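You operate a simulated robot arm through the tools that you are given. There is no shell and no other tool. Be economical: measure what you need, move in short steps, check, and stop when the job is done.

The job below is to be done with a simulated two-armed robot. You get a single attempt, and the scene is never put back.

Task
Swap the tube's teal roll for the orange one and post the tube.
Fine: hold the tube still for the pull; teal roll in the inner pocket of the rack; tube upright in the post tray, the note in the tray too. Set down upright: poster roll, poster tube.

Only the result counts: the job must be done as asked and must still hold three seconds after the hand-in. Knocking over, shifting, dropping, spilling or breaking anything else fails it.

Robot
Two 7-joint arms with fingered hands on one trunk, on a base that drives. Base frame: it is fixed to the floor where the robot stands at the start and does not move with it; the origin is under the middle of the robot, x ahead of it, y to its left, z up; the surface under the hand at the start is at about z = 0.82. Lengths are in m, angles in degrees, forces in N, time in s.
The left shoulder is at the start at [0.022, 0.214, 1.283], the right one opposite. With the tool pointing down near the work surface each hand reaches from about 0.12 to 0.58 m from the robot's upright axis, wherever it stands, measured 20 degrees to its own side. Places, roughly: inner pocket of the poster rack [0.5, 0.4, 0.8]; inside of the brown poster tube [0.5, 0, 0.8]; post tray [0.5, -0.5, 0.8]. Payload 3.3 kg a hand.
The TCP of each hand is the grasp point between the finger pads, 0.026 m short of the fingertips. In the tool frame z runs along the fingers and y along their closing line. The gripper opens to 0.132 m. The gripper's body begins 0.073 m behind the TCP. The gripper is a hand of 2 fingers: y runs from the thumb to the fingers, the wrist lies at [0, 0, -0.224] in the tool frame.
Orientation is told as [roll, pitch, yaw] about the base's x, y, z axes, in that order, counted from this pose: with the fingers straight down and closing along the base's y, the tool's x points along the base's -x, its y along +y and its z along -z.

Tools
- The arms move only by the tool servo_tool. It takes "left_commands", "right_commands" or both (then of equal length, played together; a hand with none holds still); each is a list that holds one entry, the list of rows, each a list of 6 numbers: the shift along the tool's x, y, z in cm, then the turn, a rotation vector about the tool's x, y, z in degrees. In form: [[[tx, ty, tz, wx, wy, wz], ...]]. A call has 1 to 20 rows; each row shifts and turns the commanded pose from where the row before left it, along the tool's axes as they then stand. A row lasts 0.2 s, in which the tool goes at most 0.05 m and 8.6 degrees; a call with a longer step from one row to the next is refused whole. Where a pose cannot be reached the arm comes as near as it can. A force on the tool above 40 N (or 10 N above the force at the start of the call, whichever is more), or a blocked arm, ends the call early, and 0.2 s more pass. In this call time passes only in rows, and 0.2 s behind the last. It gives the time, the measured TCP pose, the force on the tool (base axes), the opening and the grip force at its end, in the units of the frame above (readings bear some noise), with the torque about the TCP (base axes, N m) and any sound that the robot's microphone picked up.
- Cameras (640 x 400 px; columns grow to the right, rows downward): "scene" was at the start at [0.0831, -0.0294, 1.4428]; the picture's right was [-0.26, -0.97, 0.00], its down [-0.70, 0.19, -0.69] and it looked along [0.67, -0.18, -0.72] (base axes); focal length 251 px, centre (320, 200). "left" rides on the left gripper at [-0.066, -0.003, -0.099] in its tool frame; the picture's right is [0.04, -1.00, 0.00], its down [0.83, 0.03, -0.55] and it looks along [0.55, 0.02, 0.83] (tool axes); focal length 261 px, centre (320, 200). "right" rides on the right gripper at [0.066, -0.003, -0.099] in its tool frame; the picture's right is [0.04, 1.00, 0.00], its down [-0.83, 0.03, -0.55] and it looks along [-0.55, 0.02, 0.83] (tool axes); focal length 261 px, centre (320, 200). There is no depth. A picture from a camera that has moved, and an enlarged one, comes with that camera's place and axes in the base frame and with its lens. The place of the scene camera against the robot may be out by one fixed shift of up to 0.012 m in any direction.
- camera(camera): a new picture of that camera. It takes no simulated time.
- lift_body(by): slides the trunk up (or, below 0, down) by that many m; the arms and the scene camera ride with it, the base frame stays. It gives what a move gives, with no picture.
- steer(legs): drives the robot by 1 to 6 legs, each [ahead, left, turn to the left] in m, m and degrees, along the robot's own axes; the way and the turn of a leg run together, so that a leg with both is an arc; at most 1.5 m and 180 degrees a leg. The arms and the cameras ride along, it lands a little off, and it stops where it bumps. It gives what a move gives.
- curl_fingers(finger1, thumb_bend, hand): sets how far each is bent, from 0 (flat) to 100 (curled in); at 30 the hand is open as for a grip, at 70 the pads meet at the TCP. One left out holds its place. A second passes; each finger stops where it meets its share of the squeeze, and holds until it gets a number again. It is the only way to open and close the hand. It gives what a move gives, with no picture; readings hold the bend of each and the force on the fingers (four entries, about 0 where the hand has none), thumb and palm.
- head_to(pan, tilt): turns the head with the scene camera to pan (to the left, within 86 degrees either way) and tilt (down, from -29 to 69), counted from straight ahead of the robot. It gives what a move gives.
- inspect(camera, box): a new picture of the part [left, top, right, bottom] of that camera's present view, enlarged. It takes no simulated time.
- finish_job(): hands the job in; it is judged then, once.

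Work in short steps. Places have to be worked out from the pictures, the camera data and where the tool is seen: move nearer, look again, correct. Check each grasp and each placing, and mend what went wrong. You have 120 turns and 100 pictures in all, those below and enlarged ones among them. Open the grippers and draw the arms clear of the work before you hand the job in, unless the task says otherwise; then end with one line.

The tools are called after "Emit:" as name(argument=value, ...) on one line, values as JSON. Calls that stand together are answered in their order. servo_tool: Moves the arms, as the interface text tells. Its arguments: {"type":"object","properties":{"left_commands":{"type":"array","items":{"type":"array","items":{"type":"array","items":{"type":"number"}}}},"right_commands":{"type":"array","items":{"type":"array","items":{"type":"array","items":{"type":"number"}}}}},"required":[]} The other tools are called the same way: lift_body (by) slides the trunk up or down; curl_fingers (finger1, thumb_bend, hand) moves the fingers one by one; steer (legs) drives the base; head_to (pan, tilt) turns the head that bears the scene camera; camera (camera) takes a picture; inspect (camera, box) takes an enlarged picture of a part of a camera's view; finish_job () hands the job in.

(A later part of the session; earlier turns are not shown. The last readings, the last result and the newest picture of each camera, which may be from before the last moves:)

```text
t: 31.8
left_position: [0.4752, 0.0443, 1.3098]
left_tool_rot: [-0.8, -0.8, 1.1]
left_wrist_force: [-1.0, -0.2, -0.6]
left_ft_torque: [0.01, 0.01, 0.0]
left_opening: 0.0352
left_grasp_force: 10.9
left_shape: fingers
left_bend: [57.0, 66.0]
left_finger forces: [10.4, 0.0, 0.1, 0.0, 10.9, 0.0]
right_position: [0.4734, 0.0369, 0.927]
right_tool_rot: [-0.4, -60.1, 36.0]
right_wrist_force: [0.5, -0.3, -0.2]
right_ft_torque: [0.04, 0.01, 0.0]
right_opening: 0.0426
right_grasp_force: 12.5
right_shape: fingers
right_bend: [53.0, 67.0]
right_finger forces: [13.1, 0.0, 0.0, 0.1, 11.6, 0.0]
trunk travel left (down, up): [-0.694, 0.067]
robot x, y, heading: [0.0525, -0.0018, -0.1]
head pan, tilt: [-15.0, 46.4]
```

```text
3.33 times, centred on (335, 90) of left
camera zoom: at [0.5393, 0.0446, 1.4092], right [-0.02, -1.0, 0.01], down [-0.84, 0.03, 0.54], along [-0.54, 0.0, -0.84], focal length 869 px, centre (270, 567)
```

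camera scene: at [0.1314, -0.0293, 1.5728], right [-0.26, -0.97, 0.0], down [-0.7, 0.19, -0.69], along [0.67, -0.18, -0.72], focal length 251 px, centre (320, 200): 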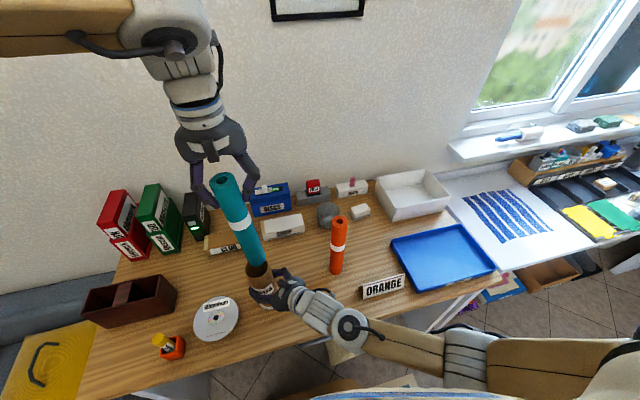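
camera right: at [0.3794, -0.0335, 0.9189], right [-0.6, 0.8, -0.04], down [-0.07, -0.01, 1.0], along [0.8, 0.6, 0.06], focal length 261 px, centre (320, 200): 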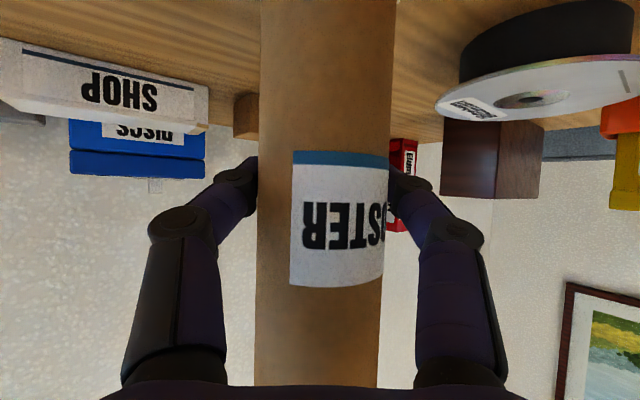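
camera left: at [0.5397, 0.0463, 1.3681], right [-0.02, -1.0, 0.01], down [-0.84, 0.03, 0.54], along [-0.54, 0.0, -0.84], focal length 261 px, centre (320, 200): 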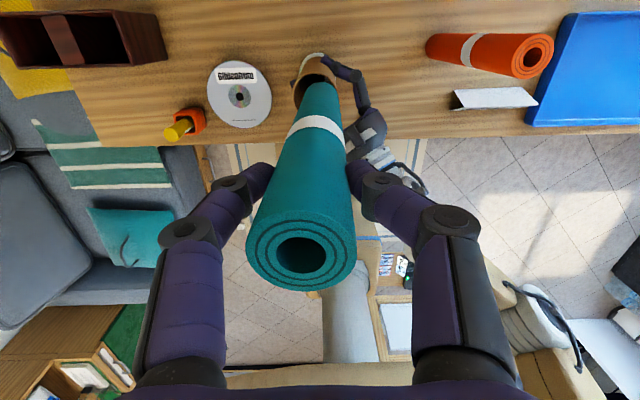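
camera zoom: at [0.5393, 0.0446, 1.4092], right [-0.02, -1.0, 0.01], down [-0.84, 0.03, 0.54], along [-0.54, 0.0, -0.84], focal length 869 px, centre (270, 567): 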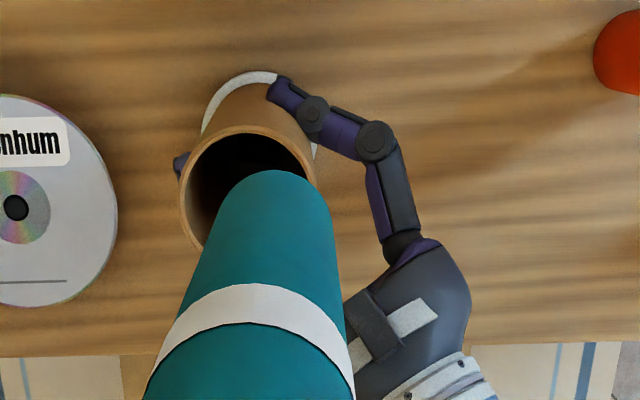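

Teal roll is fully out (bottom ≈1.08) and the tube stands still. Release the tube and retract the right hand.

Emit:
curl_fingers(hand="right", finger1=48, thumb_bend=48)

Emit:
curl_fingers(hand="right", finger1=30, thumb_bend=30)

Emit:
servo_tool(right_commands=[[[0, 0, -1.5, 0, 0, 0], [0, 0, -1.5, 0, 0, 0], [0, 0, -1.5, 0, 0, 0], [0, 0, -1.5, 0, 0, 0], [0, 0, -1.5, 0, 0, 0], [0, 0, -1.5, 0, 0, 0], [0, 0, -2, 0, 0, 0], [0, -2, -2, 0, 0, 0], [-1, -3, 0, 0, 0, 0], [-1, -3, 0, 0, 0, 0]]])

Emit:
camera(camera="scene")

```text
t: 32.8
left_position: [0.4746, 0.0459, 1.3095]
left_tool_rot: [-0.9, -0.7, 1.1]
left_wrist_force: [-0.2, 0.0, -1.6]
left_ft_torque: [0.03, 0.02, -0.01]
left_opening: 0.0351
left_grasp_force: 10.8
left_shape: fingers
left_bend: [57.0, 66.0]
left_finger forces: [10.5, 0.1, 0.1, 0.0, 10.9, 0.0]
right_position: [0.474, 0.0377, 0.9273]
right_tool_rot: [-0.4, -60.1, 36.0]
right_wrist_force: [0.1, 0.1, -0.5]
right_ft_torque: [-0.03, -0.05, 0.0]
right_opening: 0.0724
right_grasp_force: 0.2
right_shape: fingers
right_bend: [48.0, 48.0]
right_finger forces: [0.1, 0.0, 0.0, 0.1, 0.0, 0.0]
trunk travel left (down, up): [-0.694, 0.067]
robot x, y, heading: [0.0521, -0.0016, 0.3]
head pan, tilt: [-15.0, 46.4]
```

```text
t: 33.8
left_position: [0.4737, 0.045, 1.3083]
left_tool_rot: [-0.8, -0.7, 1.0]
left_wrist_force: [0.0, 0.7, -0.9]
left_ft_torque: [0.01, 0.02, 0.02]
left_opening: 0.0352
left_grasp_force: 10.8
left_shape: fingers
left_bend: [57.0, 66.0]
left_finger forces: [10.4, 0.0, 0.0, 0.1, 11.0, 0.0]
right_position: [0.4749, 0.0372, 0.9267]
right_tool_rot: [-0.5, -60.1, 35.9]
right_wrist_force: [0.1, 0.3, -0.4]
right_ft_torque: [0.01, -0.03, -0.01]
right_opening: 0.1329
right_grasp_force: 0.0
right_shape: fingers
right_bend: [30.0, 30.0]
right_finger forces: [0.1, 0.1, 0.1, 0.0, 0.0, 0.0]
trunk travel left (down, up): [-0.694, 0.067]
robot x, y, heading: [0.0556, -0.0014, -0.1]
head pan, tilt: [-15.0, 46.4]
```

```text
t: 36.0
left_position: [0.475, 0.0448, 1.3093]
left_tool_rot: [-0.9, -0.9, 1.2]
left_wrist_force: [0.4, -0.3, -0.8]
left_ft_torque: [0.01, 0.01, 0.01]
left_opening: 0.035
left_grasp_force: 10.5
left_shape: fingers
left_bend: [57.0, 66.0]
left_finger forces: [10.4, 0.1, 0.0, 0.0, 10.9, 0.0]
right_position: [0.4379, -0.0885, 1.0108]
right_tool_rot: [-0.3, -60.0, 35.8]
right_wrist_force: [-0.5, -0.1, -0.1]
right_ft_torque: [-0.03, -0.03, 0.04]
right_opening: 0.1332
right_grasp_force: 0.0
right_shape: fingers
right_bend: [30.0, 30.0]
right_finger forces: [0.0, 0.0, 0.1, 0.0, 0.1, 0.0]
trunk travel left (down, up): [-0.694, 0.067]
robot x, y, heading: [0.0509, -0.0021, -0.0]
head pan, tilt: [-15.0, 46.4]
```

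```text
70 pictures are left
camera scene: at [0.1317, -0.03, 1.5728], right [-0.26, -0.97, 0.0], down [-0.7, 0.19, -0.69], along [0.67, -0.18, -0.72], focal length 251 px, centre (320, 200)
```

scene: 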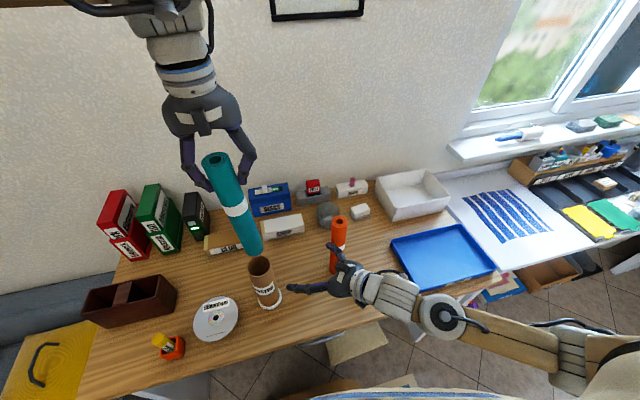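

Move the right hand well back and up, away from the orange roll.

Emit:
servo_tool(right_commands=[[[-0.7, -0.4, -3, 0, 0, 0], [-0.7, -0.4, -3, 0, 0, 0], [-0.7, -0.4, -3, 0, 0, 0], [-0.8, -0.5, -3, 0, 0, 0], [-0.8, -0.5, -3, 0, 0, 0], [-0.8, -0.5, -3, 0, 0, 0]]])

Emit:
steer(legs=[[0, 0.15, 0]])

Emit:
head_to(pan=15, tilt=48)

Emit:
camera(camera="scene")

Emit:
camera(camera="left")

```text
t: 37.4
left_position: [0.4737, 0.0449, 1.3092]
left_tool_rot: [-0.8, -0.7, 1.0]
left_wrist_force: [0.2, -0.5, -0.7]
left_ft_torque: [0.01, 0.02, 0.03]
left_opening: 0.0348
left_grasp_force: 10.8
left_shape: fingers
left_bend: [57.0, 66.0]
left_finger forces: [10.4, 0.0, 0.1, 0.0, 10.9, 0.0]
right_position: [0.3581, -0.1893, 1.1163]
right_tool_rot: [-0.3, -60.2, 36.0]
right_wrist_force: [0.0, -0.2, -0.1]
right_ft_torque: [0.02, 0.0, 0.01]
right_opening: 0.133
right_grasp_force: 0.1
right_shape: fingers
right_bend: [30.0, 30.0]
right_finger forces: [0.0, 0.0, 0.0, 0.0, 0.0, 0.1]
right hand out of reach, approached as far as the arm can: row 6
trunk travel left (down, up): [-0.694, 0.067]
robot x, y, heading: [0.0466, 0.0007, -0.2]
head pan, tilt: [-15.0, 46.4]
```

```text
t: 38.8
left_position: [0.4732, 0.1999, 1.3088]
left_tool_rot: [-0.9, -0.8, 1.1]
left_wrist_force: [0.1, 0.8, -0.1]
left_ft_torque: [-0.02, 0.0, 0.0]
left_opening: 0.035
left_grasp_force: 10.7
left_shape: fingers
left_bend: [57.0, 66.0]
left_finger forces: [10.4, 0.0, 0.1, 0.0, 10.8, 0.1]
right_position: [0.3586, -0.0353, 1.1139]
right_tool_rot: [-0.4, -60.0, 36.1]
right_wrist_force: [-0.9, 1.2, 0.1]
right_ft_torque: [0.01, -0.01, -0.02]
right_opening: 0.1333
right_grasp_force: 0.0
right_shape: fingers
right_bend: [30.0, 30.0]
right_finger forces: [0.2, 0.0, 0.0, 0.0, 0.0, 0.0]
trunk travel left (down, up): [-0.694, 0.067]
robot x, y, heading: [0.0524, 0.1507, 0.2]
head pan, tilt: [-15.0, 46.4]
```

```text
t: 39.7
left_position: [0.474, 0.1981, 1.3101]
left_tool_rot: [-0.9, -0.8, 1.1]
left_wrist_force: [0.4, 0.8, -0.9]
left_ft_torque: [0.02, -0.01, 0.02]
left_opening: 0.0352
left_grasp_force: 10.7
left_shape: fingers
left_bend: [57.0, 66.0]
left_finger forces: [10.4, 0.1, 0.0, 0.0, 10.8, 0.0]
right_position: [0.3588, -0.0351, 1.1144]
right_tool_rot: [-0.4, -60.1, 36.0]
right_wrist_force: [-0.3, -0.2, -0.3]
right_ft_torque: [0.05, -0.02, 0.0]
right_opening: 0.1331
right_grasp_force: 0.1
right_shape: fingers
right_bend: [30.0, 30.0]
right_finger forces: [0.1, 0.1, 0.0, 0.1, 0.0, 0.0]
trunk travel left (down, up): [-0.694, 0.067]
robot x, y, heading: [0.0485, 0.1504, 0.1]
head pan, tilt: [15.0, 48.0]
```

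```text
69 pictures are left
camera scene: at [0.1301, 0.1643, 1.5706], right [0.26, -0.97, 0.0], down [-0.72, -0.19, -0.67], along [0.65, 0.17, -0.74], focal length 251 px, centre (320, 200)
```

scene: 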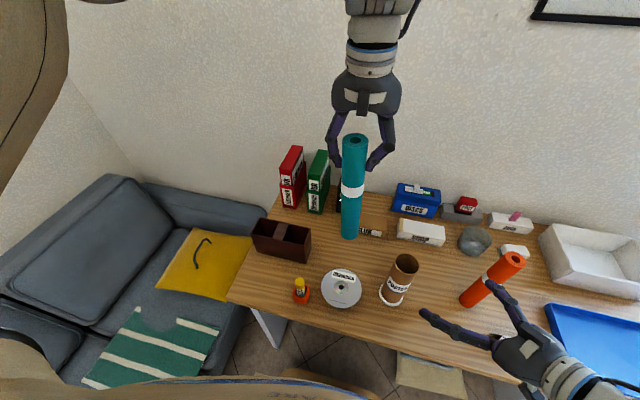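

```text
68 pictures are left
camera left: at [0.5394, 0.1973, 1.4089], right [-0.02, -1.0, 0.01], down [-0.84, 0.03, 0.54], along [-0.54, 0.0, -0.84], focal length 261 px, centre (320, 200)
```

left: 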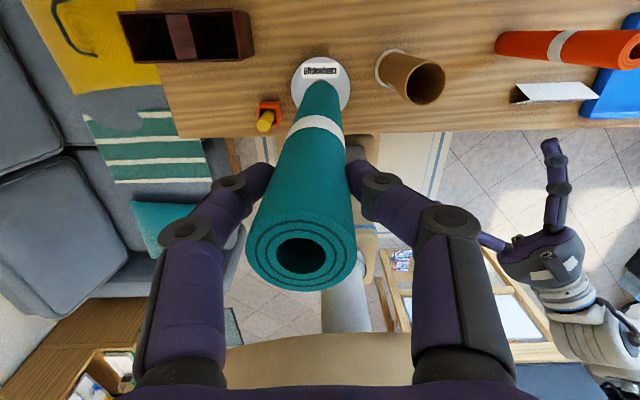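

Both cameras place the inner pocket center near (0.536, 0.361). Zoom in to size it.

Emit:
inspect(camera="left", box=[110, 0, 270, 100])

Emit:
inspect(camera="scene", box=[230, 190, 390, 290])

```text
4.00 times, centred on (190, 50) of left
camera zoom: at [0.5394, 0.1973, 1.4089], right [-0.02, -1.0, 0.01], down [-0.84, 0.03, 0.54], along [-0.54, 0.0, -0.84], focal length 1043 px, centre (840, 800)
```

zoom: 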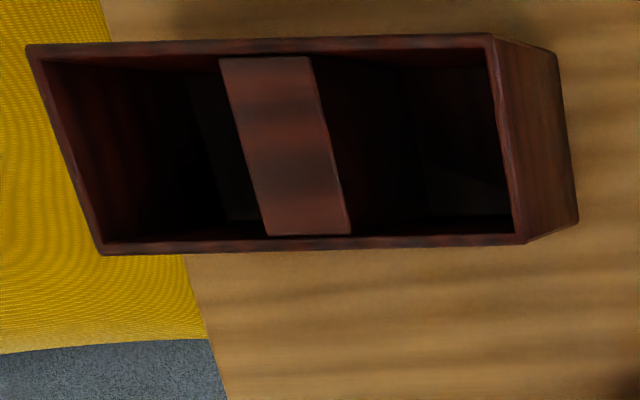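

```text
4.00 times, centred on (310, 240) of scene
camera zoom: at [0.1301, 0.1643, 1.5706], right [0.26, -0.97, 0.0], down [-0.72, -0.19, -0.67], along [0.65, 0.17, -0.74], focal length 1002 px, centre (360, 40)
```

zoom: 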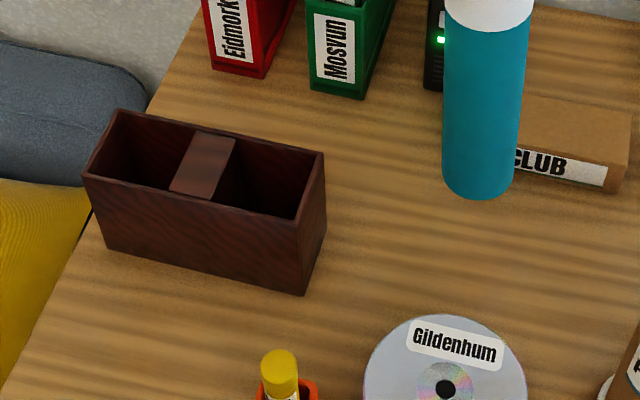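

Pocket ≈ 0.060 × 0.067 m around (0.536, 0.350), rim z≈0.93. I carry the roll over it at height, straightening a ~2° tilt.

Emit:
servo_tool(left_commands=[[[-0.7, 1.9, 0, -0.6, 0, 0], [-0.7, 1.9, 0, -0.6, 0, 0], [-0.7, 1.9, 0, -0.6, 0, 0], [-0.7, 1.9, 0, -0.6, 0, 0], [-0.7, 1.9, 0, 0, 0, 0], [-0.7, 1.9, 0, 0, 0, 0], [-0.7, 1.8, 0, 0, 0, 0], [-0.7, 1.7, 0, 0, 0, 0], [0, 0, 0, 0, 0, 0]]])

Emit:
camera(camera="left")

Emit:
inspect(camera="scene", box=[200, 100, 400, 300])

```text
t: 41.7
left_position: [0.5294, 0.347, 1.3121]
left_tool_rot: [1.5, -0.9, 1.1]
left_wrist_force: [-0.2, 1.3, -1.1]
left_ft_torque: [0.0, 0.02, 0.01]
left_opening: 0.035
left_grasp_force: 10.8
left_shape: fingers
left_bend: [57.0, 66.0]
left_finger forces: [10.4, 0.0, 0.0, 0.0, 10.9, 0.0]
right_position: [0.3587, -0.0374, 1.1146]
right_tool_rot: [-0.3, -60.3, 36.0]
right_wrist_force: [-0.5, -0.5, -0.3]
right_ft_torque: [0.01, 0.02, -0.01]
right_opening: 0.1335
right_grasp_force: 0.1
right_shape: fingers
right_bend: [30.0, 30.0]
right_finger forces: [0.0, 0.0, 0.0, 0.0, 0.0, 0.0]
trunk travel left (down, up): [-0.694, 0.067]
robot x, y, heading: [0.049, 0.1554, -0.1]
head pan, tilt: [15.0, 48.0]
```

```text
65 pictures are left
camera left: at [0.5934, 0.3425, 1.4118], right [-0.02, -1.0, -0.03], down [-0.84, 0.0, 0.54], along [-0.54, 0.03, -0.84], focal length 261 px, centre (320, 200)
```

left: 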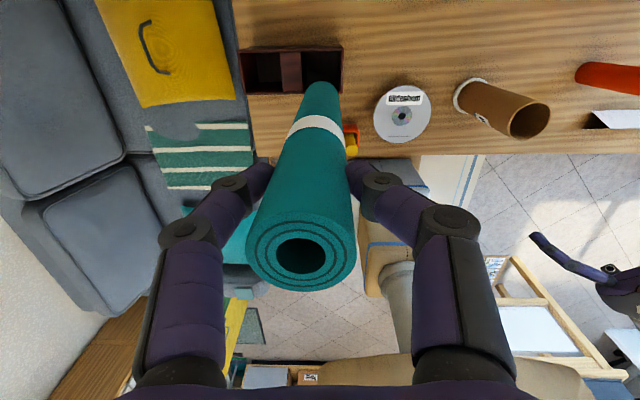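

```text
2.00 times, centred on (300, 200) of scene
camera zoom: at [0.1297, 0.164, 1.5706], right [0.26, -0.97, 0.0], down [-0.72, -0.19, -0.67], along [0.65, 0.17, -0.74], focal length 501 px, centre (360, 200)
```

zoom: 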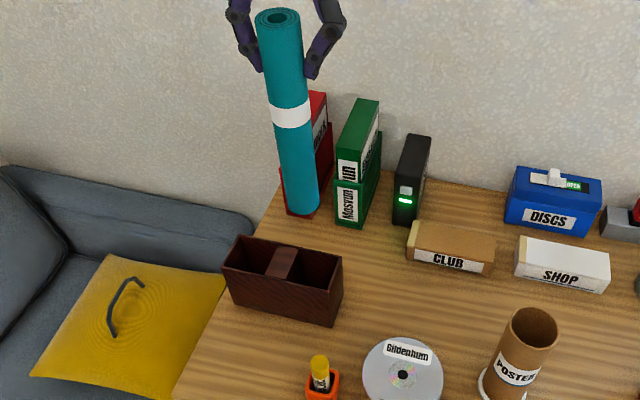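

Roll bottom ≈(0.527,0.352), pocket ≈(0.537,0.353). Shift 1 cm ahead and lower to just above the rim, then check.

Emit:
servo_tool(left_commands=[[[-0.5, 0.1, 1.2, 0, 0, 0], [-0.5, 0, 1.2, 0, 0, 0], [0, 0, 1.3, 0, 0, 0], [0, 0, 1.3, 0, 0, 0], [0, 0, 1.3, 0, 0, 0], [0, 0, 1.3, 0, 0, 0], [0, 0, 1.3, 0, 0, 0], [0, 0, 1.3, 0, 0, 0], [0, 0, 1, 0, 0, 0]]])

Emit:
inspect(camera="left", box=[200, 10, 440, 160])

Emit:
inspect(camera="scene", box=[230, 140, 390, 280])

```text
t: 43.7
left_position: [0.5388, 0.3515, 1.1986]
left_tool_rot: [1.6, -0.8, 1.1]
left_wrist_force: [0.4, 1.1, -0.2]
left_ft_torque: [0.04, -0.01, 0.01]
left_opening: 0.035
left_grasp_force: 10.1
left_shape: fingers
left_bend: [57.0, 66.0]
left_finger forces: [10.2, 0.0, 0.1, 0.0, 10.7, 0.0]
right_position: [0.3585, -0.037, 1.1142]
right_tool_rot: [-0.3, -60.1, 36.0]
right_wrist_force: [-0.4, -0.3, 0.4]
right_ft_torque: [0.01, 0.02, -0.02]
right_opening: 0.1334
right_grasp_force: 0.0
right_shape: fingers
right_bend: [30.0, 30.0]
right_finger forces: [0.1, 0.0, 0.0, 0.1, 0.0, 0.0]
trunk travel left (down, up): [-0.694, 0.067]
robot x, y, heading: [0.0512, 0.1548, 0.3]
head pan, tilt: [15.0, 48.0]
```

```text
2.67 times, centred on (320, 85) of left
camera zoom: at [0.6035, 0.3471, 1.2991], right [-0.02, -1.0, -0.03], down [-0.84, 0.0, 0.54], along [-0.54, 0.03, -0.84], focal length 695 px, centre (320, 507)
```

zoom: 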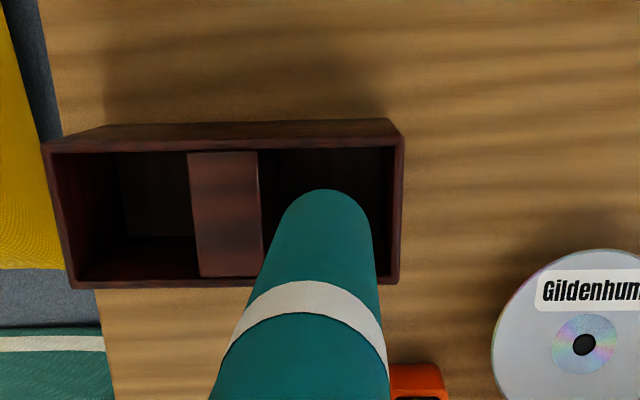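

```text
2.86 times, centred on (310, 210) of scene
camera zoom: at [0.1303, 0.1645, 1.5706], right [0.26, -0.97, 0.0], down [-0.72, -0.19, -0.67], along [0.65, 0.17, -0.74], focal length 716 px, centre (349, 171)
```

zoom: 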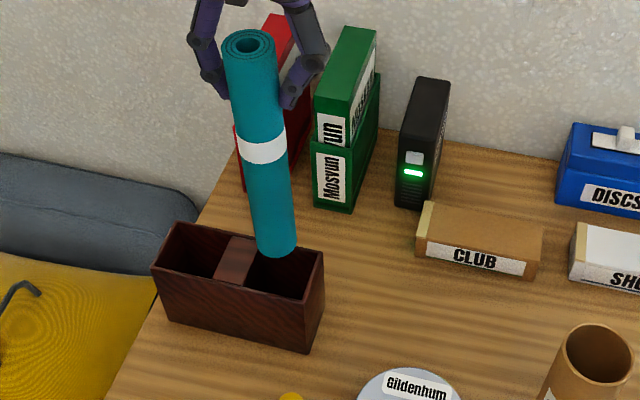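

Aligned within 5 mm. Apply a small correction and lower the roll 10.5 cm into the pocket.

Emit:
servo_tool(left_commands=[[[-0.4, 0.2, 0, 0, 0, 0], [0, 0, 1, 0, 0, 0], [0, 0, 1, 0, 0, 0], [0, 0, 1, 0, 0, 0], [0, 0, 1, 0, 0, 0], [0, 0, 1, 0, 0, 0], [0, 0, 1, 0, 0, 0], [0, 0, 1, 0, 0, 0], [0, 0, 1, 0, 0, 0], [0, 0, 1, 0, 0, 0], [0, 0, 1, 0, 0, 0], [0, 0, 0.5, 0, 0, 0]]])

Emit:
inspect(camera="scene", box=[230, 140, 390, 280])

Emit:
camera(camera="left")

```text
t: 46.3
left_position: [0.5443, 0.3553, 1.0945]
left_tool_rot: [1.5, -0.9, 1.2]
left_wrist_force: [-0.6, -0.3, -1.5]
left_ft_torque: [0.01, 0.01, 0.03]
left_opening: 0.0347
left_grasp_force: 10.4
left_shape: fingers
left_bend: [57.0, 66.0]
left_finger forces: [10.1, 0.1, 0.0, 0.0, 10.6, 0.1]
right_position: [0.3588, -0.0371, 1.1148]
right_tool_rot: [-0.5, -60.2, 36.1]
right_wrist_force: [0.0, 0.1, 0.8]
right_ft_torque: [0.01, -0.04, -0.01]
right_opening: 0.1329
right_grasp_force: 0.1
right_shape: fingers
right_bend: [30.0, 30.0]
right_finger forces: [0.0, 0.0, 0.1, 0.1, 0.1, 0.1]
trunk travel left (down, up): [-0.694, 0.067]
robot x, y, heading: [0.0529, 0.1545, -0.0]
head pan, tilt: [15.0, 48.0]
```

```text
2.86 times, centred on (310, 210) of scene
camera zoom: at [0.1302, 0.1645, 1.5706], right [0.26, -0.97, 0.0], down [-0.72, -0.19, -0.67], along [0.65, 0.17, -0.74], focal length 716 px, centre (349, 171)
```

zoom: 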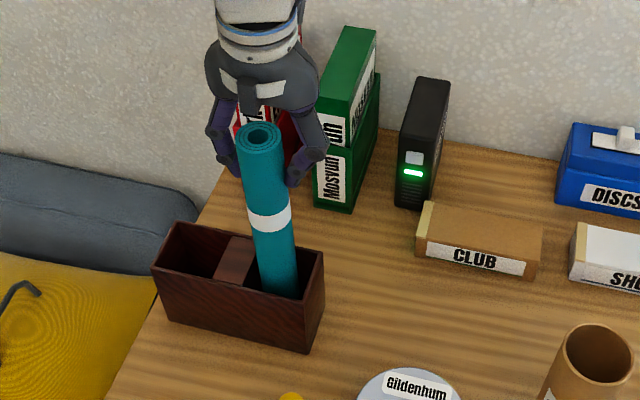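

```text
60 pictures are left
camera left: at [0.6098, 0.3517, 1.1941], right [-0.02, -1.0, -0.03], down [-0.84, 0.0, 0.54], along [-0.54, 0.03, -0.84], focal length 261 px, centre (320, 200)
```

left: 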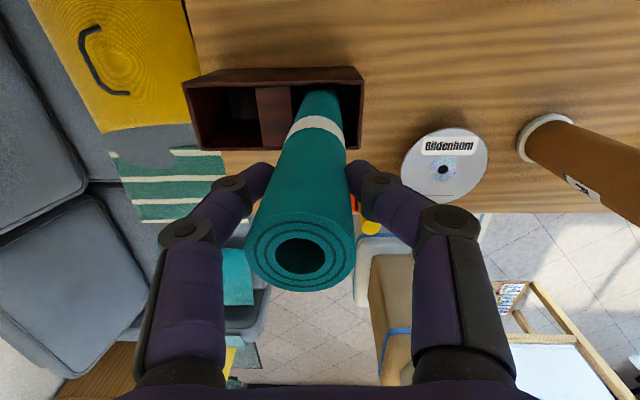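

The roll is in the pocket. Lower gently to find the floor.

Emit:
servo_tool(left_commands=[[[0, 0, 0.4, 0, 0, 0], [0, 0, 0.4, 0, 0, 0], [0, 0, 0.4, 0, 0, 0], [0, 0, 0.4, 0, 0, 0]]])

Emit:
servo_tool(left_commands=[[[0, 0, 0.3, 0, 0, 0], [0, 0, 0.3, 0, 0, 0]]])

```text
t: 47.3
left_position: [0.5436, 0.3565, 1.0792]
left_tool_rot: [1.5, -0.7, 1.1]
left_wrist_force: [-0.3, 0.6, -0.7]
left_ft_torque: [-0.03, 0.0, 0.02]
left_opening: 0.0345
left_grasp_force: 10.1
left_shape: fingers
left_bend: [57.0, 66.0]
left_finger forces: [10.1, 0.0, 0.0, 0.1, 10.6, 0.1]
right_position: [0.359, -0.0369, 1.1139]
right_tool_rot: [-0.3, -60.1, 36.0]
right_wrist_force: [-0.3, -0.5, -0.2]
right_ft_torque: [0.02, 0.01, 0.01]
right_opening: 0.1335
right_grasp_force: 0.0
right_shape: fingers
right_bend: [30.0, 30.0]
right_finger forces: [0.0, 0.1, 0.0, 0.0, 0.1, 0.0]
trunk travel left (down, up): [-0.694, 0.067]
robot x, y, heading: [0.0475, 0.1556, -0.1]
head pan, tilt: [15.0, 48.0]
```

```text
t: 47.9
left_position: [0.5451, 0.3569, 1.072]
left_tool_rot: [1.4, -0.8, 1.1]
left_wrist_force: [0.5, 0.8, -0.5]
left_ft_torque: [0.02, -0.02, 0.0]
left_opening: 0.035
left_grasp_force: 10.8
left_shape: fingers
left_bend: [57.0, 66.0]
left_finger forces: [10.1, 0.0, 0.0, 0.1, 10.7, 0.0]
right_position: [0.3595, -0.036, 1.1144]
right_tool_rot: [-0.4, -60.1, 36.0]
right_wrist_force: [0.2, 0.6, -0.1]
right_ft_torque: [0.0, 0.01, 0.01]
right_opening: 0.1332
right_grasp_force: 0.0
right_shape: fingers
right_bend: [30.0, 30.0]
right_finger forces: [0.0, 0.0, 0.0, 0.1, 0.0, 0.0]
trunk travel left (down, up): [-0.694, 0.067]
robot x, y, heading: [0.0541, 0.1541, -0.0]
head pan, tilt: [15.0, 48.0]
```

No contact yet at z=1.072; continue in small steps, watching force.

Emit:
servo_tool(left_commands=[[[0, 0, 0.3, 0, 0, 0], [0, 0, 0.3, 0, 0, 0]]])

Emit:
servo_tool(left_commands=[[[0, 0, 0.3, 0, 0, 0], [0, 0, 0.3, 0, 0, 0]]])

Emit:
inspect(camera="scene", box=[230, 140, 390, 280])

```text
t: 48.5
left_position: [0.5445, 0.3568, 1.0667]
left_tool_rot: [1.5, -0.8, 1.1]
left_wrist_force: [-0.3, -0.5, -0.7]
left_ft_torque: [0.01, 0.0, 0.02]
left_opening: 0.0348
left_grasp_force: 10.0
left_shape: fingers
left_bend: [57.0, 66.0]
left_finger forces: [10.2, 0.1, 0.0, 0.0, 10.6, 0.0]
right_position: [0.3594, -0.0369, 1.1145]
right_tool_rot: [-0.3, -60.2, 36.0]
right_wrist_force: [0.8, 0.4, 0.2]
right_ft_torque: [0.02, 0.04, -0.01]
right_opening: 0.1332
right_grasp_force: 0.0
right_shape: fingers
right_bend: [30.0, 30.0]
right_finger forces: [0.0, 0.0, 0.0, 0.1, 0.1, 0.0]
trunk travel left (down, up): [-0.694, 0.067]
robot x, y, heading: [0.0487, 0.1489, -0.0]
head pan, tilt: [15.0, 48.0]
```

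```text
t: 49.1
left_position: [0.5458, 0.3571, 1.0605]
left_tool_rot: [1.4, -0.9, 1.1]
left_wrist_force: [-0.9, -0.4, -1.3]
left_ft_torque: [0.02, -0.03, -0.03]
left_opening: 0.0346
left_grasp_force: 10.2
left_shape: fingers
left_bend: [57.0, 66.0]
left_finger forces: [10.2, 0.1, 0.0, 0.0, 10.6, 0.0]
right_position: [0.3588, -0.036, 1.1149]
right_tool_rot: [-0.3, -60.2, 36.1]
right_wrist_force: [0.0, 1.0, -0.3]
right_ft_torque: [0.0, -0.01, -0.01]
right_opening: 0.1335
right_grasp_force: 0.1
right_shape: fingers
right_bend: [30.0, 30.0]
right_finger forces: [0.1, 0.0, 0.0, 0.1, 0.0, 0.1]
trunk travel left (down, up): [-0.694, 0.067]
robot x, y, heading: [0.0497, 0.1509, 0.2]
head pan, tilt: [15.0, 48.0]
```

```text
2.86 times, centred on (310, 210) of scene
camera zoom: at [0.1302, 0.1644, 1.5706], right [0.26, -0.97, 0.0], down [-0.72, -0.19, -0.67], along [0.65, 0.17, -0.74], focal length 716 px, centre (349, 171)
```

zoom: 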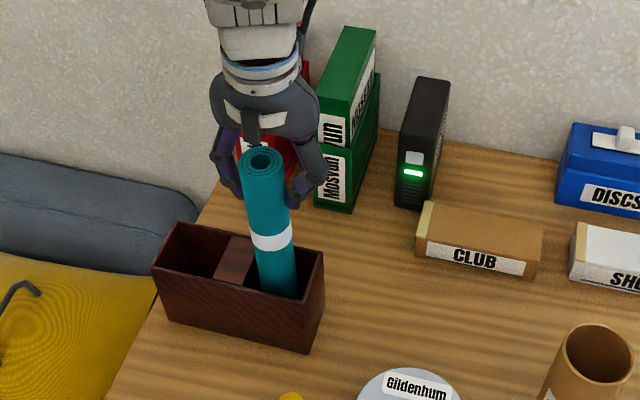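

Still free; a few more 3 mm steps (expected contact near z≈1.05).

Emit:
servo_tool(left_commands=[[[0, 0, 0.3, 0, 0, 0], [0, 0, 0.3, 0, 0, 0]]])

Emit:
servo_tool(left_commands=[[[0, 0, 0.3, 0, 0, 0], [0, 0, 0.2, 0, 0, 0]]])

```text
t: 49.7
left_position: [0.5453, 0.357, 1.0567]
left_tool_rot: [1.6, -0.8, 1.0]
left_wrist_force: [0.5, 0.4, -0.6]
left_ft_torque: [-0.04, 0.01, 0.01]
left_opening: 0.0348
left_grasp_force: 10.5
left_shape: fingers
left_bend: [57.0, 66.0]
left_finger forces: [10.1, 0.1, 0.0, 0.1, 10.6, 0.0]
right_position: [0.3591, -0.0363, 1.1144]
right_tool_rot: [-0.4, -60.2, 35.9]
right_wrist_force: [-0.3, -0.2, 0.1]
right_ft_torque: [0.0, 0.01, -0.01]
right_opening: 0.1331
right_grasp_force: 0.0
right_shape: fingers
right_bend: [30.0, 30.0]
right_finger forces: [0.0, 0.0, 0.0, 0.1, 0.0, 0.0]
trunk travel left (down, up): [-0.694, 0.067]
robot x, y, heading: [0.0539, 0.1515, 0.2]
head pan, tilt: [15.0, 48.0]
```

```text
t: 50.3
left_position: [0.5447, 0.3577, 1.0497]
left_tool_rot: [1.5, -0.8, 1.1]
left_wrist_force: [0.9, 0.3, 0.5]
left_ft_torque: [0.0, 0.01, -0.02]
left_opening: 0.0349
left_grasp_force: 10.6
left_shape: fingers
left_bend: [57.0, 66.0]
left_finger forces: [10.1, 0.1, 0.0, 0.0, 10.6, 0.0]
right_position: [0.3591, -0.0366, 1.1152]
right_tool_rot: [-0.4, -60.2, 36.0]
right_wrist_force: [0.5, 0.5, 0.8]
right_ft_torque: [0.0, -0.02, 0.01]
right_opening: 0.1332
right_grasp_force: 0.0
right_shape: fingers
right_bend: [30.0, 30.0]
right_finger forces: [0.0, 0.0, 0.0, 0.0, 0.0, 0.0]
trunk travel left (down, up): [-0.694, 0.067]
robot x, y, heading: [0.0526, 0.1527, -0.1]
head pan, tilt: [15.0, 48.0]
```

Emit:
servo_tool(left_commands=[[[0, 0, 0.2, 0, 0, 0], [0, 0, 0.2, 0, 0, 0]]])

Emit:
servo_tool(left_commands=[[[0, 0, 0.2, 0, 0, 0], [0, 0, 0.2, 0, 0, 0]]])

Emit:
inspect(camera="scene", box=[230, 140, 390, 280])

```text
t: 50.9
left_position: [0.5451, 0.3571, 1.0477]
left_tool_rot: [1.4, -0.8, 1.1]
left_wrist_force: [0.9, 0.3, -0.5]
left_ft_torque: [-0.04, 0.01, 0.01]
left_opening: 0.0347
left_grasp_force: 11.3
left_shape: fingers
left_bend: [57.0, 66.0]
left_finger forces: [10.2, 0.0, 0.0, 0.1, 10.6, 0.0]
right_position: [0.3592, -0.0365, 1.1143]
right_tool_rot: [-0.4, -60.2, 36.0]
right_wrist_force: [0.8, -0.1, 0.2]
right_ft_torque: [0.01, -0.03, -0.01]
right_opening: 0.1331
right_grasp_force: 0.0
right_shape: fingers
right_bend: [30.0, 30.0]
right_finger forces: [0.1, 0.0, 0.0, 0.1, 0.1, 0.0]
trunk travel left (down, up): [-0.694, 0.067]
robot x, y, heading: [0.0524, 0.1536, 0.2]
head pan, tilt: [15.0, 48.0]
```

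```text
t: 51.5
left_position: [0.5445, 0.3575, 1.0439]
left_tool_rot: [1.5, -1.1, 1.1]
left_wrist_force: [0.2, -0.7, 12.7]
left_ft_torque: [0.05, 0.0, -0.02]
left_opening: 0.0349
left_grasp_force: 12.4
left_shape: fingers
left_bend: [58.0, 67.0]
left_finger forces: [11.7, 0.1, 0.0, 0.0, 13.1, 0.0]
right_position: [0.3592, -0.0366, 1.1151]
right_tool_rot: [-0.4, -60.2, 35.9]
right_wrist_force: [-0.2, 0.5, 0.8]
right_ft_torque: [0.0, 0.03, -0.02]
right_opening: 0.1334
right_grasp_force: 0.1
right_shape: fingers
right_bend: [30.0, 30.0]
right_finger forces: [0.1, 0.0, 0.1, 0.0, 0.0, 0.0]
trunk travel left (down, up): [-0.694, 0.067]
robot x, y, heading: [0.0502, 0.1535, 0.1]
head pan, tilt: [15.0, 48.0]
```

```text
2.86 times, centred on (310, 210) of scene
camera zoom: at [0.129, 0.1637, 1.5708], right [0.26, -0.97, 0.0], down [-0.72, -0.19, -0.67], along [0.65, 0.17, -0.74], focal length 716 px, centre (349, 171)
```

zoom: 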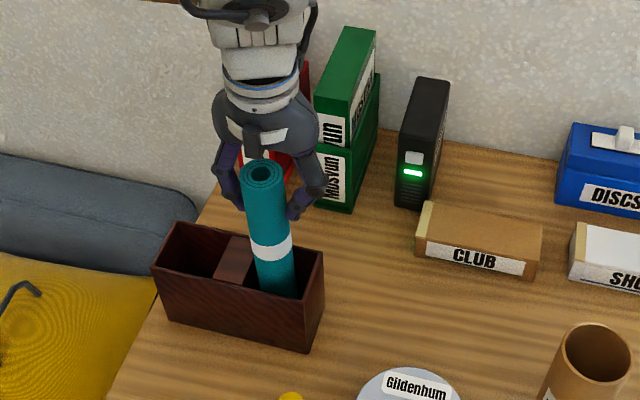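

Contact felt (≈13 N), so the roll stands on the pocket floor. Ease up 1 mm and open gradually.

Emit:
servo_tool(left_commands=[[[0, 0, -0.1, 0, 0, 0]]])

Emit:
curl_fingers(hand="left", finger1=53, thumb_bend=53)

Emit:
curl_fingers(hand="left", finger1=34, thumb_bend=34)

Emit:
camera(camera="left")

```text
t: 51.9
left_position: [0.5447, 0.3574, 1.0442]
left_tool_rot: [1.4, -0.9, 1.1]
left_wrist_force: [0.6, -1.2, 10.5]
left_ft_torque: [0.05, -0.01, 0.01]
left_opening: 0.0347
left_grasp_force: 12.4
left_shape: fingers
left_bend: [58.0, 67.0]
left_finger forces: [11.7, 0.1, 0.0, 0.1, 12.8, 0.0]
right_position: [0.3583, -0.037, 1.1158]
right_tool_rot: [-0.4, -60.2, 36.1]
right_wrist_force: [0.7, 0.5, -0.3]
right_ft_torque: [0.01, -0.04, 0.05]
right_opening: 0.1332
right_grasp_force: 0.0
right_shape: fingers
right_bend: [30.0, 30.0]
right_finger forces: [0.0, 0.0, 0.0, 0.0, 0.1, 0.0]
trunk travel left (down, up): [-0.694, 0.067]
robot x, y, heading: [0.0483, 0.1518, 0.2]
head pan, tilt: [15.0, 48.0]
```

```text
t: 52.9
left_position: [0.5447, 0.3592, 1.043]
left_tool_rot: [1.5, -0.8, 1.0]
left_wrist_force: [-0.5, -0.3, 0.5]
left_ft_torque: [-0.04, 0.0, 0.03]
left_opening: 0.0556
left_grasp_force: 0.0
left_shape: fingers
left_bend: [53.0, 53.0]
left_finger forces: [0.0, 0.1, 0.0, 0.1, 0.0, 0.1]
right_position: [0.358, -0.0361, 1.1142]
right_tool_rot: [-0.4, -60.3, 36.0]
right_wrist_force: [0.0, -0.1, -0.9]
right_ft_torque: [-0.01, 0.01, 0.02]
right_opening: 0.1332
right_grasp_force: 0.0
right_shape: fingers
right_bend: [30.0, 30.0]
right_finger forces: [0.0, 0.0, 0.0, 0.0, 0.1, 0.0]
trunk travel left (down, up): [-0.694, 0.067]
robot x, y, heading: [0.0479, 0.1515, 0.2]
head pan, tilt: [15.0, 48.0]
```

```text
t: 53.9
left_position: [0.544, 0.3577, 1.0431]
left_tool_rot: [1.4, -0.9, 1.2]
left_wrist_force: [-0.3, 0.2, -0.2]
left_ft_torque: [0.01, -0.01, 0.0]
left_opening: 0.1199
left_grasp_force: 0.1
left_shape: fingers
left_bend: [34.0, 34.0]
left_finger forces: [0.0, 0.1, 0.0, 0.0, 0.0, 0.0]
right_position: [0.3594, -0.0372, 1.1147]
right_tool_rot: [-0.4, -60.1, 36.0]
right_wrist_force: [-0.6, 0.4, 0.0]
right_ft_torque: [0.0, -0.03, 0.0]
right_opening: 0.1331
right_grasp_force: 0.1
right_shape: fingers
right_bend: [30.0, 30.0]
right_finger forces: [0.1, 0.1, 0.1, 0.1, 0.0, 0.1]
trunk travel left (down, up): [-0.694, 0.067]
robot x, y, heading: [0.054, 0.1529, 0.0]
head pan, tilt: [15.0, 48.0]
```

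```text
57 pictures are left
camera left: at [0.6097, 0.3539, 1.1426], right [-0.02, -1.0, -0.03], down [-0.84, 0.0, 0.54], along [-0.54, 0.03, -0.84], focal length 261 px, centre (320, 200)
```

left: 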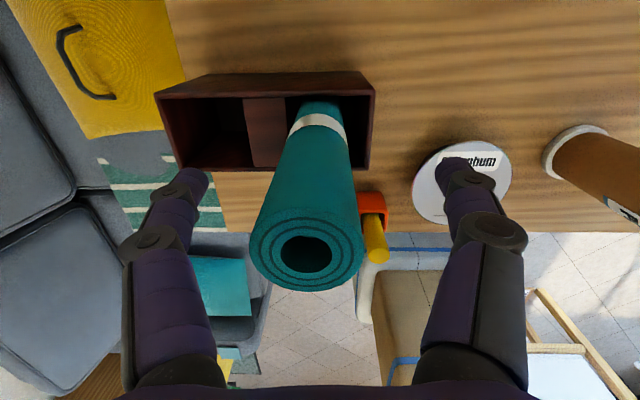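

The roll stands free in the pocket. Raise the left hand straight up and verify.

Emit:
servo_tool(left_commands=[[[0, 0, -1, 0, 0, 0], [0, 0, -1.5, 0, 0, 0], [0, 0, -2, 0, 0, 0], [0, 0, -2, 0, 0, 0], [0, 0, -2, 0, 0, 0], [0, 0, -2, 0, 0, 0], [0, 0, -2, 0, 0, 0], [0, 0, -2, 0, 0, 0], [0, 0, -2, 0, 0, 0], [0, 0, -2, 0, 0, 0], [0, 0, -2, 0, 0, 0], [2, 0, 0, 0, 0, 0], [2, 0, 0, 0, 0, 0], [2, 0, 0, 0, 0, 0], [2, 0, 0, 0, 0, 0], [2, 0, 0, 0, 0, 0]]])

Emit:
camera(camera="scene")

```text
t: 57.3
left_position: [0.4406, 0.3503, 1.2482]
left_tool_rot: [1.4, -0.9, 1.2]
left_wrist_force: [0.1, -0.2, 0.6]
left_ft_torque: [0.0, -0.01, -0.02]
left_opening: 0.1201
left_grasp_force: 0.1
left_shape: fingers
left_bend: [34.0, 34.0]
left_finger forces: [0.1, 0.0, 0.1, 0.0, 0.1, 0.1]
right_position: [0.3588, -0.0367, 1.1141]
right_tool_rot: [-0.4, -60.2, 36.1]
right_wrist_force: [0.5, 0.7, -0.1]
right_ft_torque: [0.0, -0.04, 0.0]
right_opening: 0.1332
right_grasp_force: 0.0
right_shape: fingers
right_bend: [30.0, 30.0]
right_finger forces: [0.0, 0.0, 0.0, 0.0, 0.1, 0.0]
trunk travel left (down, up): [-0.694, 0.067]
robot x, y, heading: [0.0511, 0.1522, -0.2]
head pan, tilt: [15.0, 48.0]
```

```text
56 pictures are left
camera scene: at [0.1296, 0.1647, 1.5706], right [0.26, -0.97, 0.0], down [-0.72, -0.19, -0.67], along [0.65, 0.17, -0.74], focal length 251 px, centre (320, 200)
```

scene: 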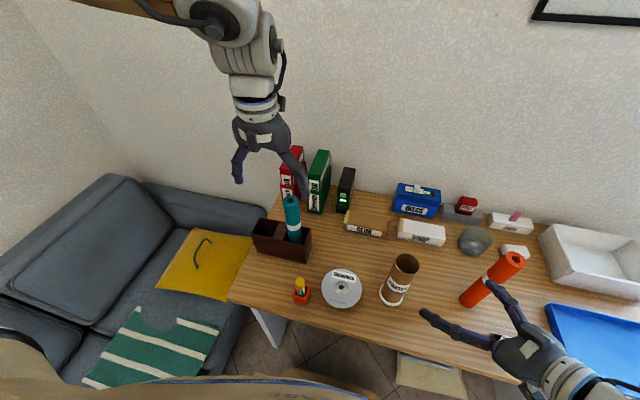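

Teal roll is upright in the inner pocket. Now the orange roll: drive back right 9 cm, and turn the right hand vertical again.

Emit:
steer(legs=[[0, -0.09, 0]])

Emit:
servo_tool(right_commands=[[[0, 0, -1, 0, 7.5, 0], [0, 0, -1, 0, 7.5, 0], [0, 0, -1, 0, 7.5, 0], [0, 0, -1, 0, 7.5, 0], [0, 0, -1, 0, 7.5, 0], [0, 0, -1, 0, 7.5, 0], [0, 0, -1, 0, 7.5, 0], [0, 0, -1, 0, 7.5, 0], [0, 0, 0, 0, 0, 7.2], [0, 0, 0, 0, 0, 7.2], [0, 0, 0, 0, 0, 7.2], [0, 0, 0, 0, 0, 7.2], [0, 0, 0, 0, 0, 7.2]]])

Emit:
head_to(pan=-15, tilt=46)

Emit:
camera(camera="scene")

Emit:
camera(camera="right")

```text
t: 58.4
left_position: [0.441, 0.2598, 1.2463]
left_tool_rot: [1.6, -0.8, 1.1]
left_wrist_force: [0.2, -0.1, 0.2]
left_ft_torque: [0.0, -0.02, 0.01]
left_opening: 0.1201
left_grasp_force: 0.2
left_shape: fingers
left_bend: [34.0, 34.0]
left_finger forces: [0.0, 0.0, 0.0, 0.0, 0.1, 0.0]
right_position: [0.3585, -0.1273, 1.1137]
right_tool_rot: [-0.2, -60.2, 35.9]
right_wrist_force: [0.4, 0.2, 0.2]
right_ft_torque: [0.02, 0.03, 0.01]
right_opening: 0.1334
right_grasp_force: 0.0
right_shape: fingers
right_bend: [30.0, 30.0]
right_finger forces: [0.0, 0.0, 0.0, 0.1, 0.1, 0.1]
trunk travel left (down, up): [-0.694, 0.067]
robot x, y, heading: [0.0496, 0.0604, 0.2]
head pan, tilt: [15.0, 48.0]
```

```text
t: 61.2
left_position: [0.4425, 0.2619, 1.2467]
left_tool_rot: [1.5, -0.7, 1.2]
left_wrist_force: [-0.4, 0.3, -0.2]
left_ft_torque: [0.0, 0.02, -0.03]
left_opening: 0.1199
left_grasp_force: 0.1
left_shape: fingers
left_bend: [34.0, 34.0]
left_finger forces: [0.0, 0.0, 0.0, 0.1, 0.1, 0.0]
right_position: [0.3658, -0.1324, 1.1034]
right_tool_rot: [37.6, -40.1, -14.4]
right_wrist_force: [-0.3, -0.6, -0.1]
right_ft_torque: [0.0, -0.03, -0.01]
right_opening: 0.1334
right_grasp_force: 0.1
right_shape: fingers
right_bend: [30.0, 30.0]
right_finger forces: [0.0, 0.0, 0.1, 0.0, 0.0, 0.0]
right hand out of reach, approached as far as the arm can: row 1, 2, 3, 4, 5, 6, 7, 8
trunk travel left (down, up): [-0.694, 0.067]
robot x, y, heading: [0.0487, 0.0612, -0.0]
head pan, tilt: [15.0, 48.0]
```

```text
t: 62.2
left_position: [0.4415, 0.2598, 1.2466]
left_tool_rot: [1.5, -0.8, 1.1]
left_wrist_force: [0.1, 0.1, 1.0]
left_ft_torque: [-0.01, 0.01, -0.02]
left_opening: 0.1201
left_grasp_force: 0.2
left_shape: fingers
left_bend: [34.0, 34.0]
left_finger forces: [0.0, 0.0, 0.1, 0.1, 0.0, 0.0]
right_position: [0.3658, -0.1323, 1.104]
right_tool_rot: [37.5, -40.2, -14.2]
right_wrist_force: [0.2, -0.7, -0.1]
right_ft_torque: [-0.01, -0.01, -0.03]
right_opening: 0.1332
right_grasp_force: 0.2
right_shape: fingers
right_bend: [30.0, 30.0]
right_finger forces: [0.0, 0.1, 0.0, 0.0, 0.1, 0.0]
trunk travel left (down, up): [-0.694, 0.067]
robot x, y, heading: [0.0541, 0.0624, 0.1]
head pan, tilt: [-15.0, 46.0]
```

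```text
55 pictures are left
camera scene: at [0.1319, 0.0333, 1.5734], right [-0.26, -0.97, 0.0], down [-0.7, 0.18, -0.69], along [0.67, -0.18, -0.72], focal length 251 px, centre (320, 200)
```

scene: 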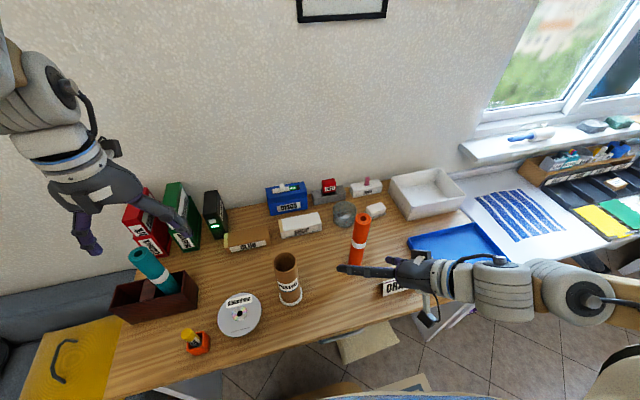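

```text
54 pictures are left
camera right: at [0.2532, -0.1691, 1.1197], right [-0.22, 0.87, 0.44], down [0.25, -0.38, 0.89], along [0.94, 0.3, -0.14], focal length 261 px, centre (320, 200)
```

right: 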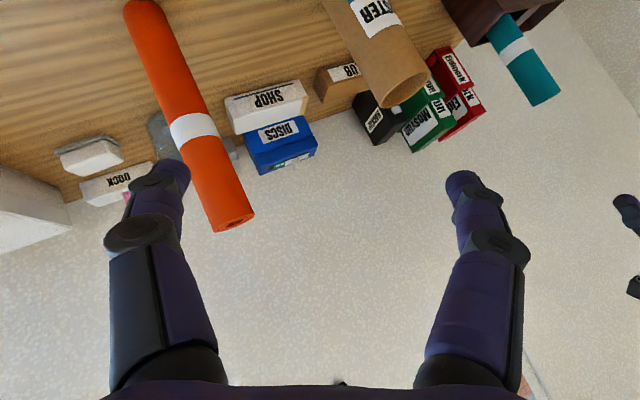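

The hand is too close to the body to turn there. Move it up and outward to the right first, then rotate to vertical.

Emit:
servo_tool(right_commands=[[[-2.15, 1.56, -2.02, 0, 0, 0], [-2.15, 1.56, -2.02, 0, 0, 0], [-2.15, 1.56, -2.02, 0, 0, 0], [-1.4, -3.14, -1.48, 0, 0, 0], [-1.4, -3.14, -1.48, 0, 0, 0], [-1.4, -3.14, -1.48, 0, 0, 0], [-1.4, -3.14, -1.48, 0, 0, 0], [-1.4, -3.14, -1.48, 0, 0, 0], [-1.4, -3.14, -1.48, 0, 0, 0]]])

Emit:
servo_tool(right_commands=[[[0, 0, 0, 7.5, 0, 0], [0, 0, 0, 7.5, 0, 0], [0, 0, 0, 7.5, 0, 0], [0, 0, 0, 7.5, 0, 0], [0, 0, 0, 7.5, 0, 0], [0, 0, 0, 0, 8, 0], [0, 0, 0, 0, 8, 0], [0, 0, 0, 0, 8, 0], [0, 0, 0, 0, 8, 0], [0, 0, 0, 0, 8, 0], [0, 0, 0, 0, 0, -7.1], [0, 0, 0, 0, 0, -7.1]]])

```text
t: 64.2
left_position: [0.442, 0.2607, 1.2467]
left_tool_rot: [1.6, -0.7, 1.0]
left_wrist_force: [0.5, -1.0, -0.2]
left_ft_torque: [-0.01, 0.01, -0.03]
left_opening: 0.1202
left_grasp_force: 0.0
left_shape: fingers
left_bend: [34.0, 34.0]
left_finger forces: [0.1, 0.0, 0.1, 0.0, 0.0, 0.0]
right_position: [0.4305, -0.3541, 1.1515]
right_tool_rot: [37.5, -40.2, -14.3]
right_wrist_force: [-0.3, 0.2, -0.3]
right_ft_torque: [0.0, 0.04, 0.01]
right_opening: 0.1333
right_grasp_force: 0.1
right_shape: fingers
right_bend: [30.0, 30.0]
right_finger forces: [0.0, 0.0, 0.0, 0.0, 0.1, 0.0]
right hand out of reach, approached as far as the arm can: row 1, 2, 3
trunk travel left (down, up): [-0.694, 0.067]
robot x, y, heading: [0.0532, 0.0623, 0.0]
head pan, tilt: [-15.0, 46.0]
```

```text
t: 66.8
left_position: [0.4418, 0.2607, 1.2465]
left_tool_rot: [1.4, -0.9, 1.2]
left_wrist_force: [-0.3, 0.2, 0.4]
left_ft_torque: [-0.01, 0.02, -0.01]
left_opening: 0.1198
left_grasp_force: 0.0
left_shape: fingers
left_bend: [34.0, 34.0]
left_finger forces: [0.1, 0.1, 0.0, 0.0, 0.0, 0.0]
right_position: [0.4299, -0.3519, 1.1508]
right_tool_rot: [-0.1, -0.1, 0.0]
right_wrist_force: [0.7, 0.8, 0.8]
right_ft_torque: [0.01, -0.03, 0.01]
right_opening: 0.1335
right_grasp_force: 0.1
right_shape: fingers
right_bend: [30.0, 30.0]
right_finger forces: [0.0, 0.0, 0.0, 0.0, 0.0, 0.0]
right hand out of reach, approached as far as the arm can: row 5
trunk travel left (down, up): [-0.694, 0.067]
robot x, y, heading: [0.0519, 0.0628, -0.1]
head pan, tilt: [-15.0, 46.0]
```

Hand is vertical. Move up 4 cm and over the orange roll, then look.

Emit:
servo_tool(right_commands=[[[0, 0, -2, 0, 0, 0], [0, 0, -2, 0, 0, 0], [-1, 2.4, 0, 0, 0, 0], [-1, 2.4, 0, 0, 0, 0], [-1, 2.4, 0, 0, 0, 0], [-1, 2.4, 0, 0, 0, 0], [-1, 2.4, 0, 0, 0, 0], [-1, 2.4, 0, 0, 0, 0], [-1, 2.4, 0, 0, 0, 0]]])

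Emit:
camera(camera="right")

Emit:
camera(camera="scene")

```text
t: 68.8
left_position: [0.4418, 0.2617, 1.2466]
left_tool_rot: [1.5, -0.8, 1.1]
left_wrist_force: [0.1, 0.3, 0.0]
left_ft_torque: [-0.01, 0.02, -0.01]
left_opening: 0.1199
left_grasp_force: 0.1
left_shape: fingers
left_bend: [34.0, 34.0]
left_finger forces: [0.0, 0.1, 0.1, 0.0, 0.0, 0.0]
right_position: [0.5007, -0.1817, 1.1907]
right_tool_rot: [-0.2, -0.1, -0.1]
right_wrist_force: [1.0, -1.4, 0.6]
right_ft_torque: [-0.04, -0.02, 0.0]
right_opening: 0.1338
right_grasp_force: 0.1
right_shape: fingers
right_bend: [30.0, 30.0]
right_finger forces: [0.0, 0.1, 0.0, 0.0, 0.1, 0.0]
trunk travel left (down, up): [-0.694, 0.067]
robot x, y, heading: [0.0531, 0.0652, -0.0]
head pan, tilt: [-15.0, 46.0]
```

```text
53 pictures are left
camera right: at [0.4343, -0.1848, 1.2896], right [-0.04, 1.0, 0.0], down [0.83, 0.03, 0.55], along [0.55, 0.02, -0.83], focal length 261 px, centre (320, 200)
```

right: 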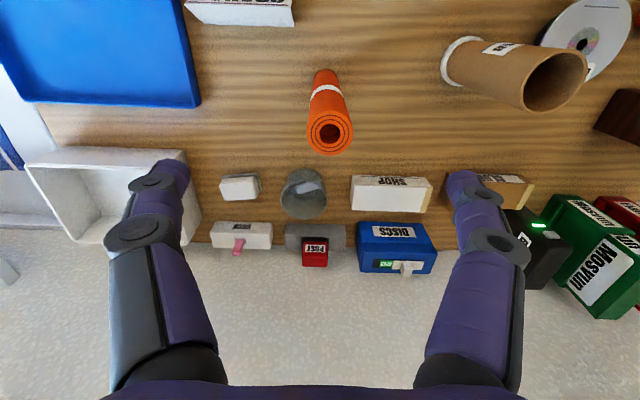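

```text
52 pictures are left
camera scene: at [0.1323, 0.0343, 1.5734], right [-0.26, -0.97, 0.0], down [-0.7, 0.18, -0.69], along [0.67, -0.18, -0.72], focal length 251 px, centre (320, 200)
```

scene: 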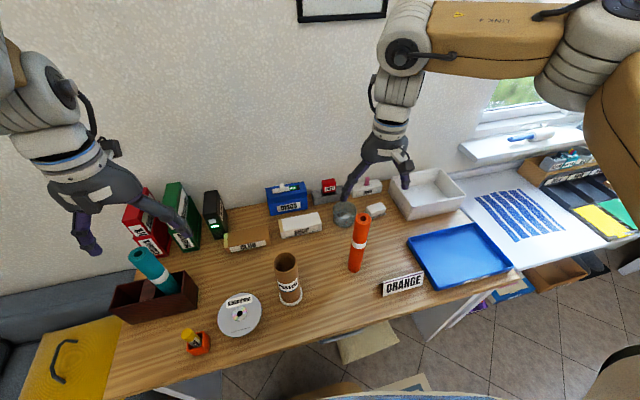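

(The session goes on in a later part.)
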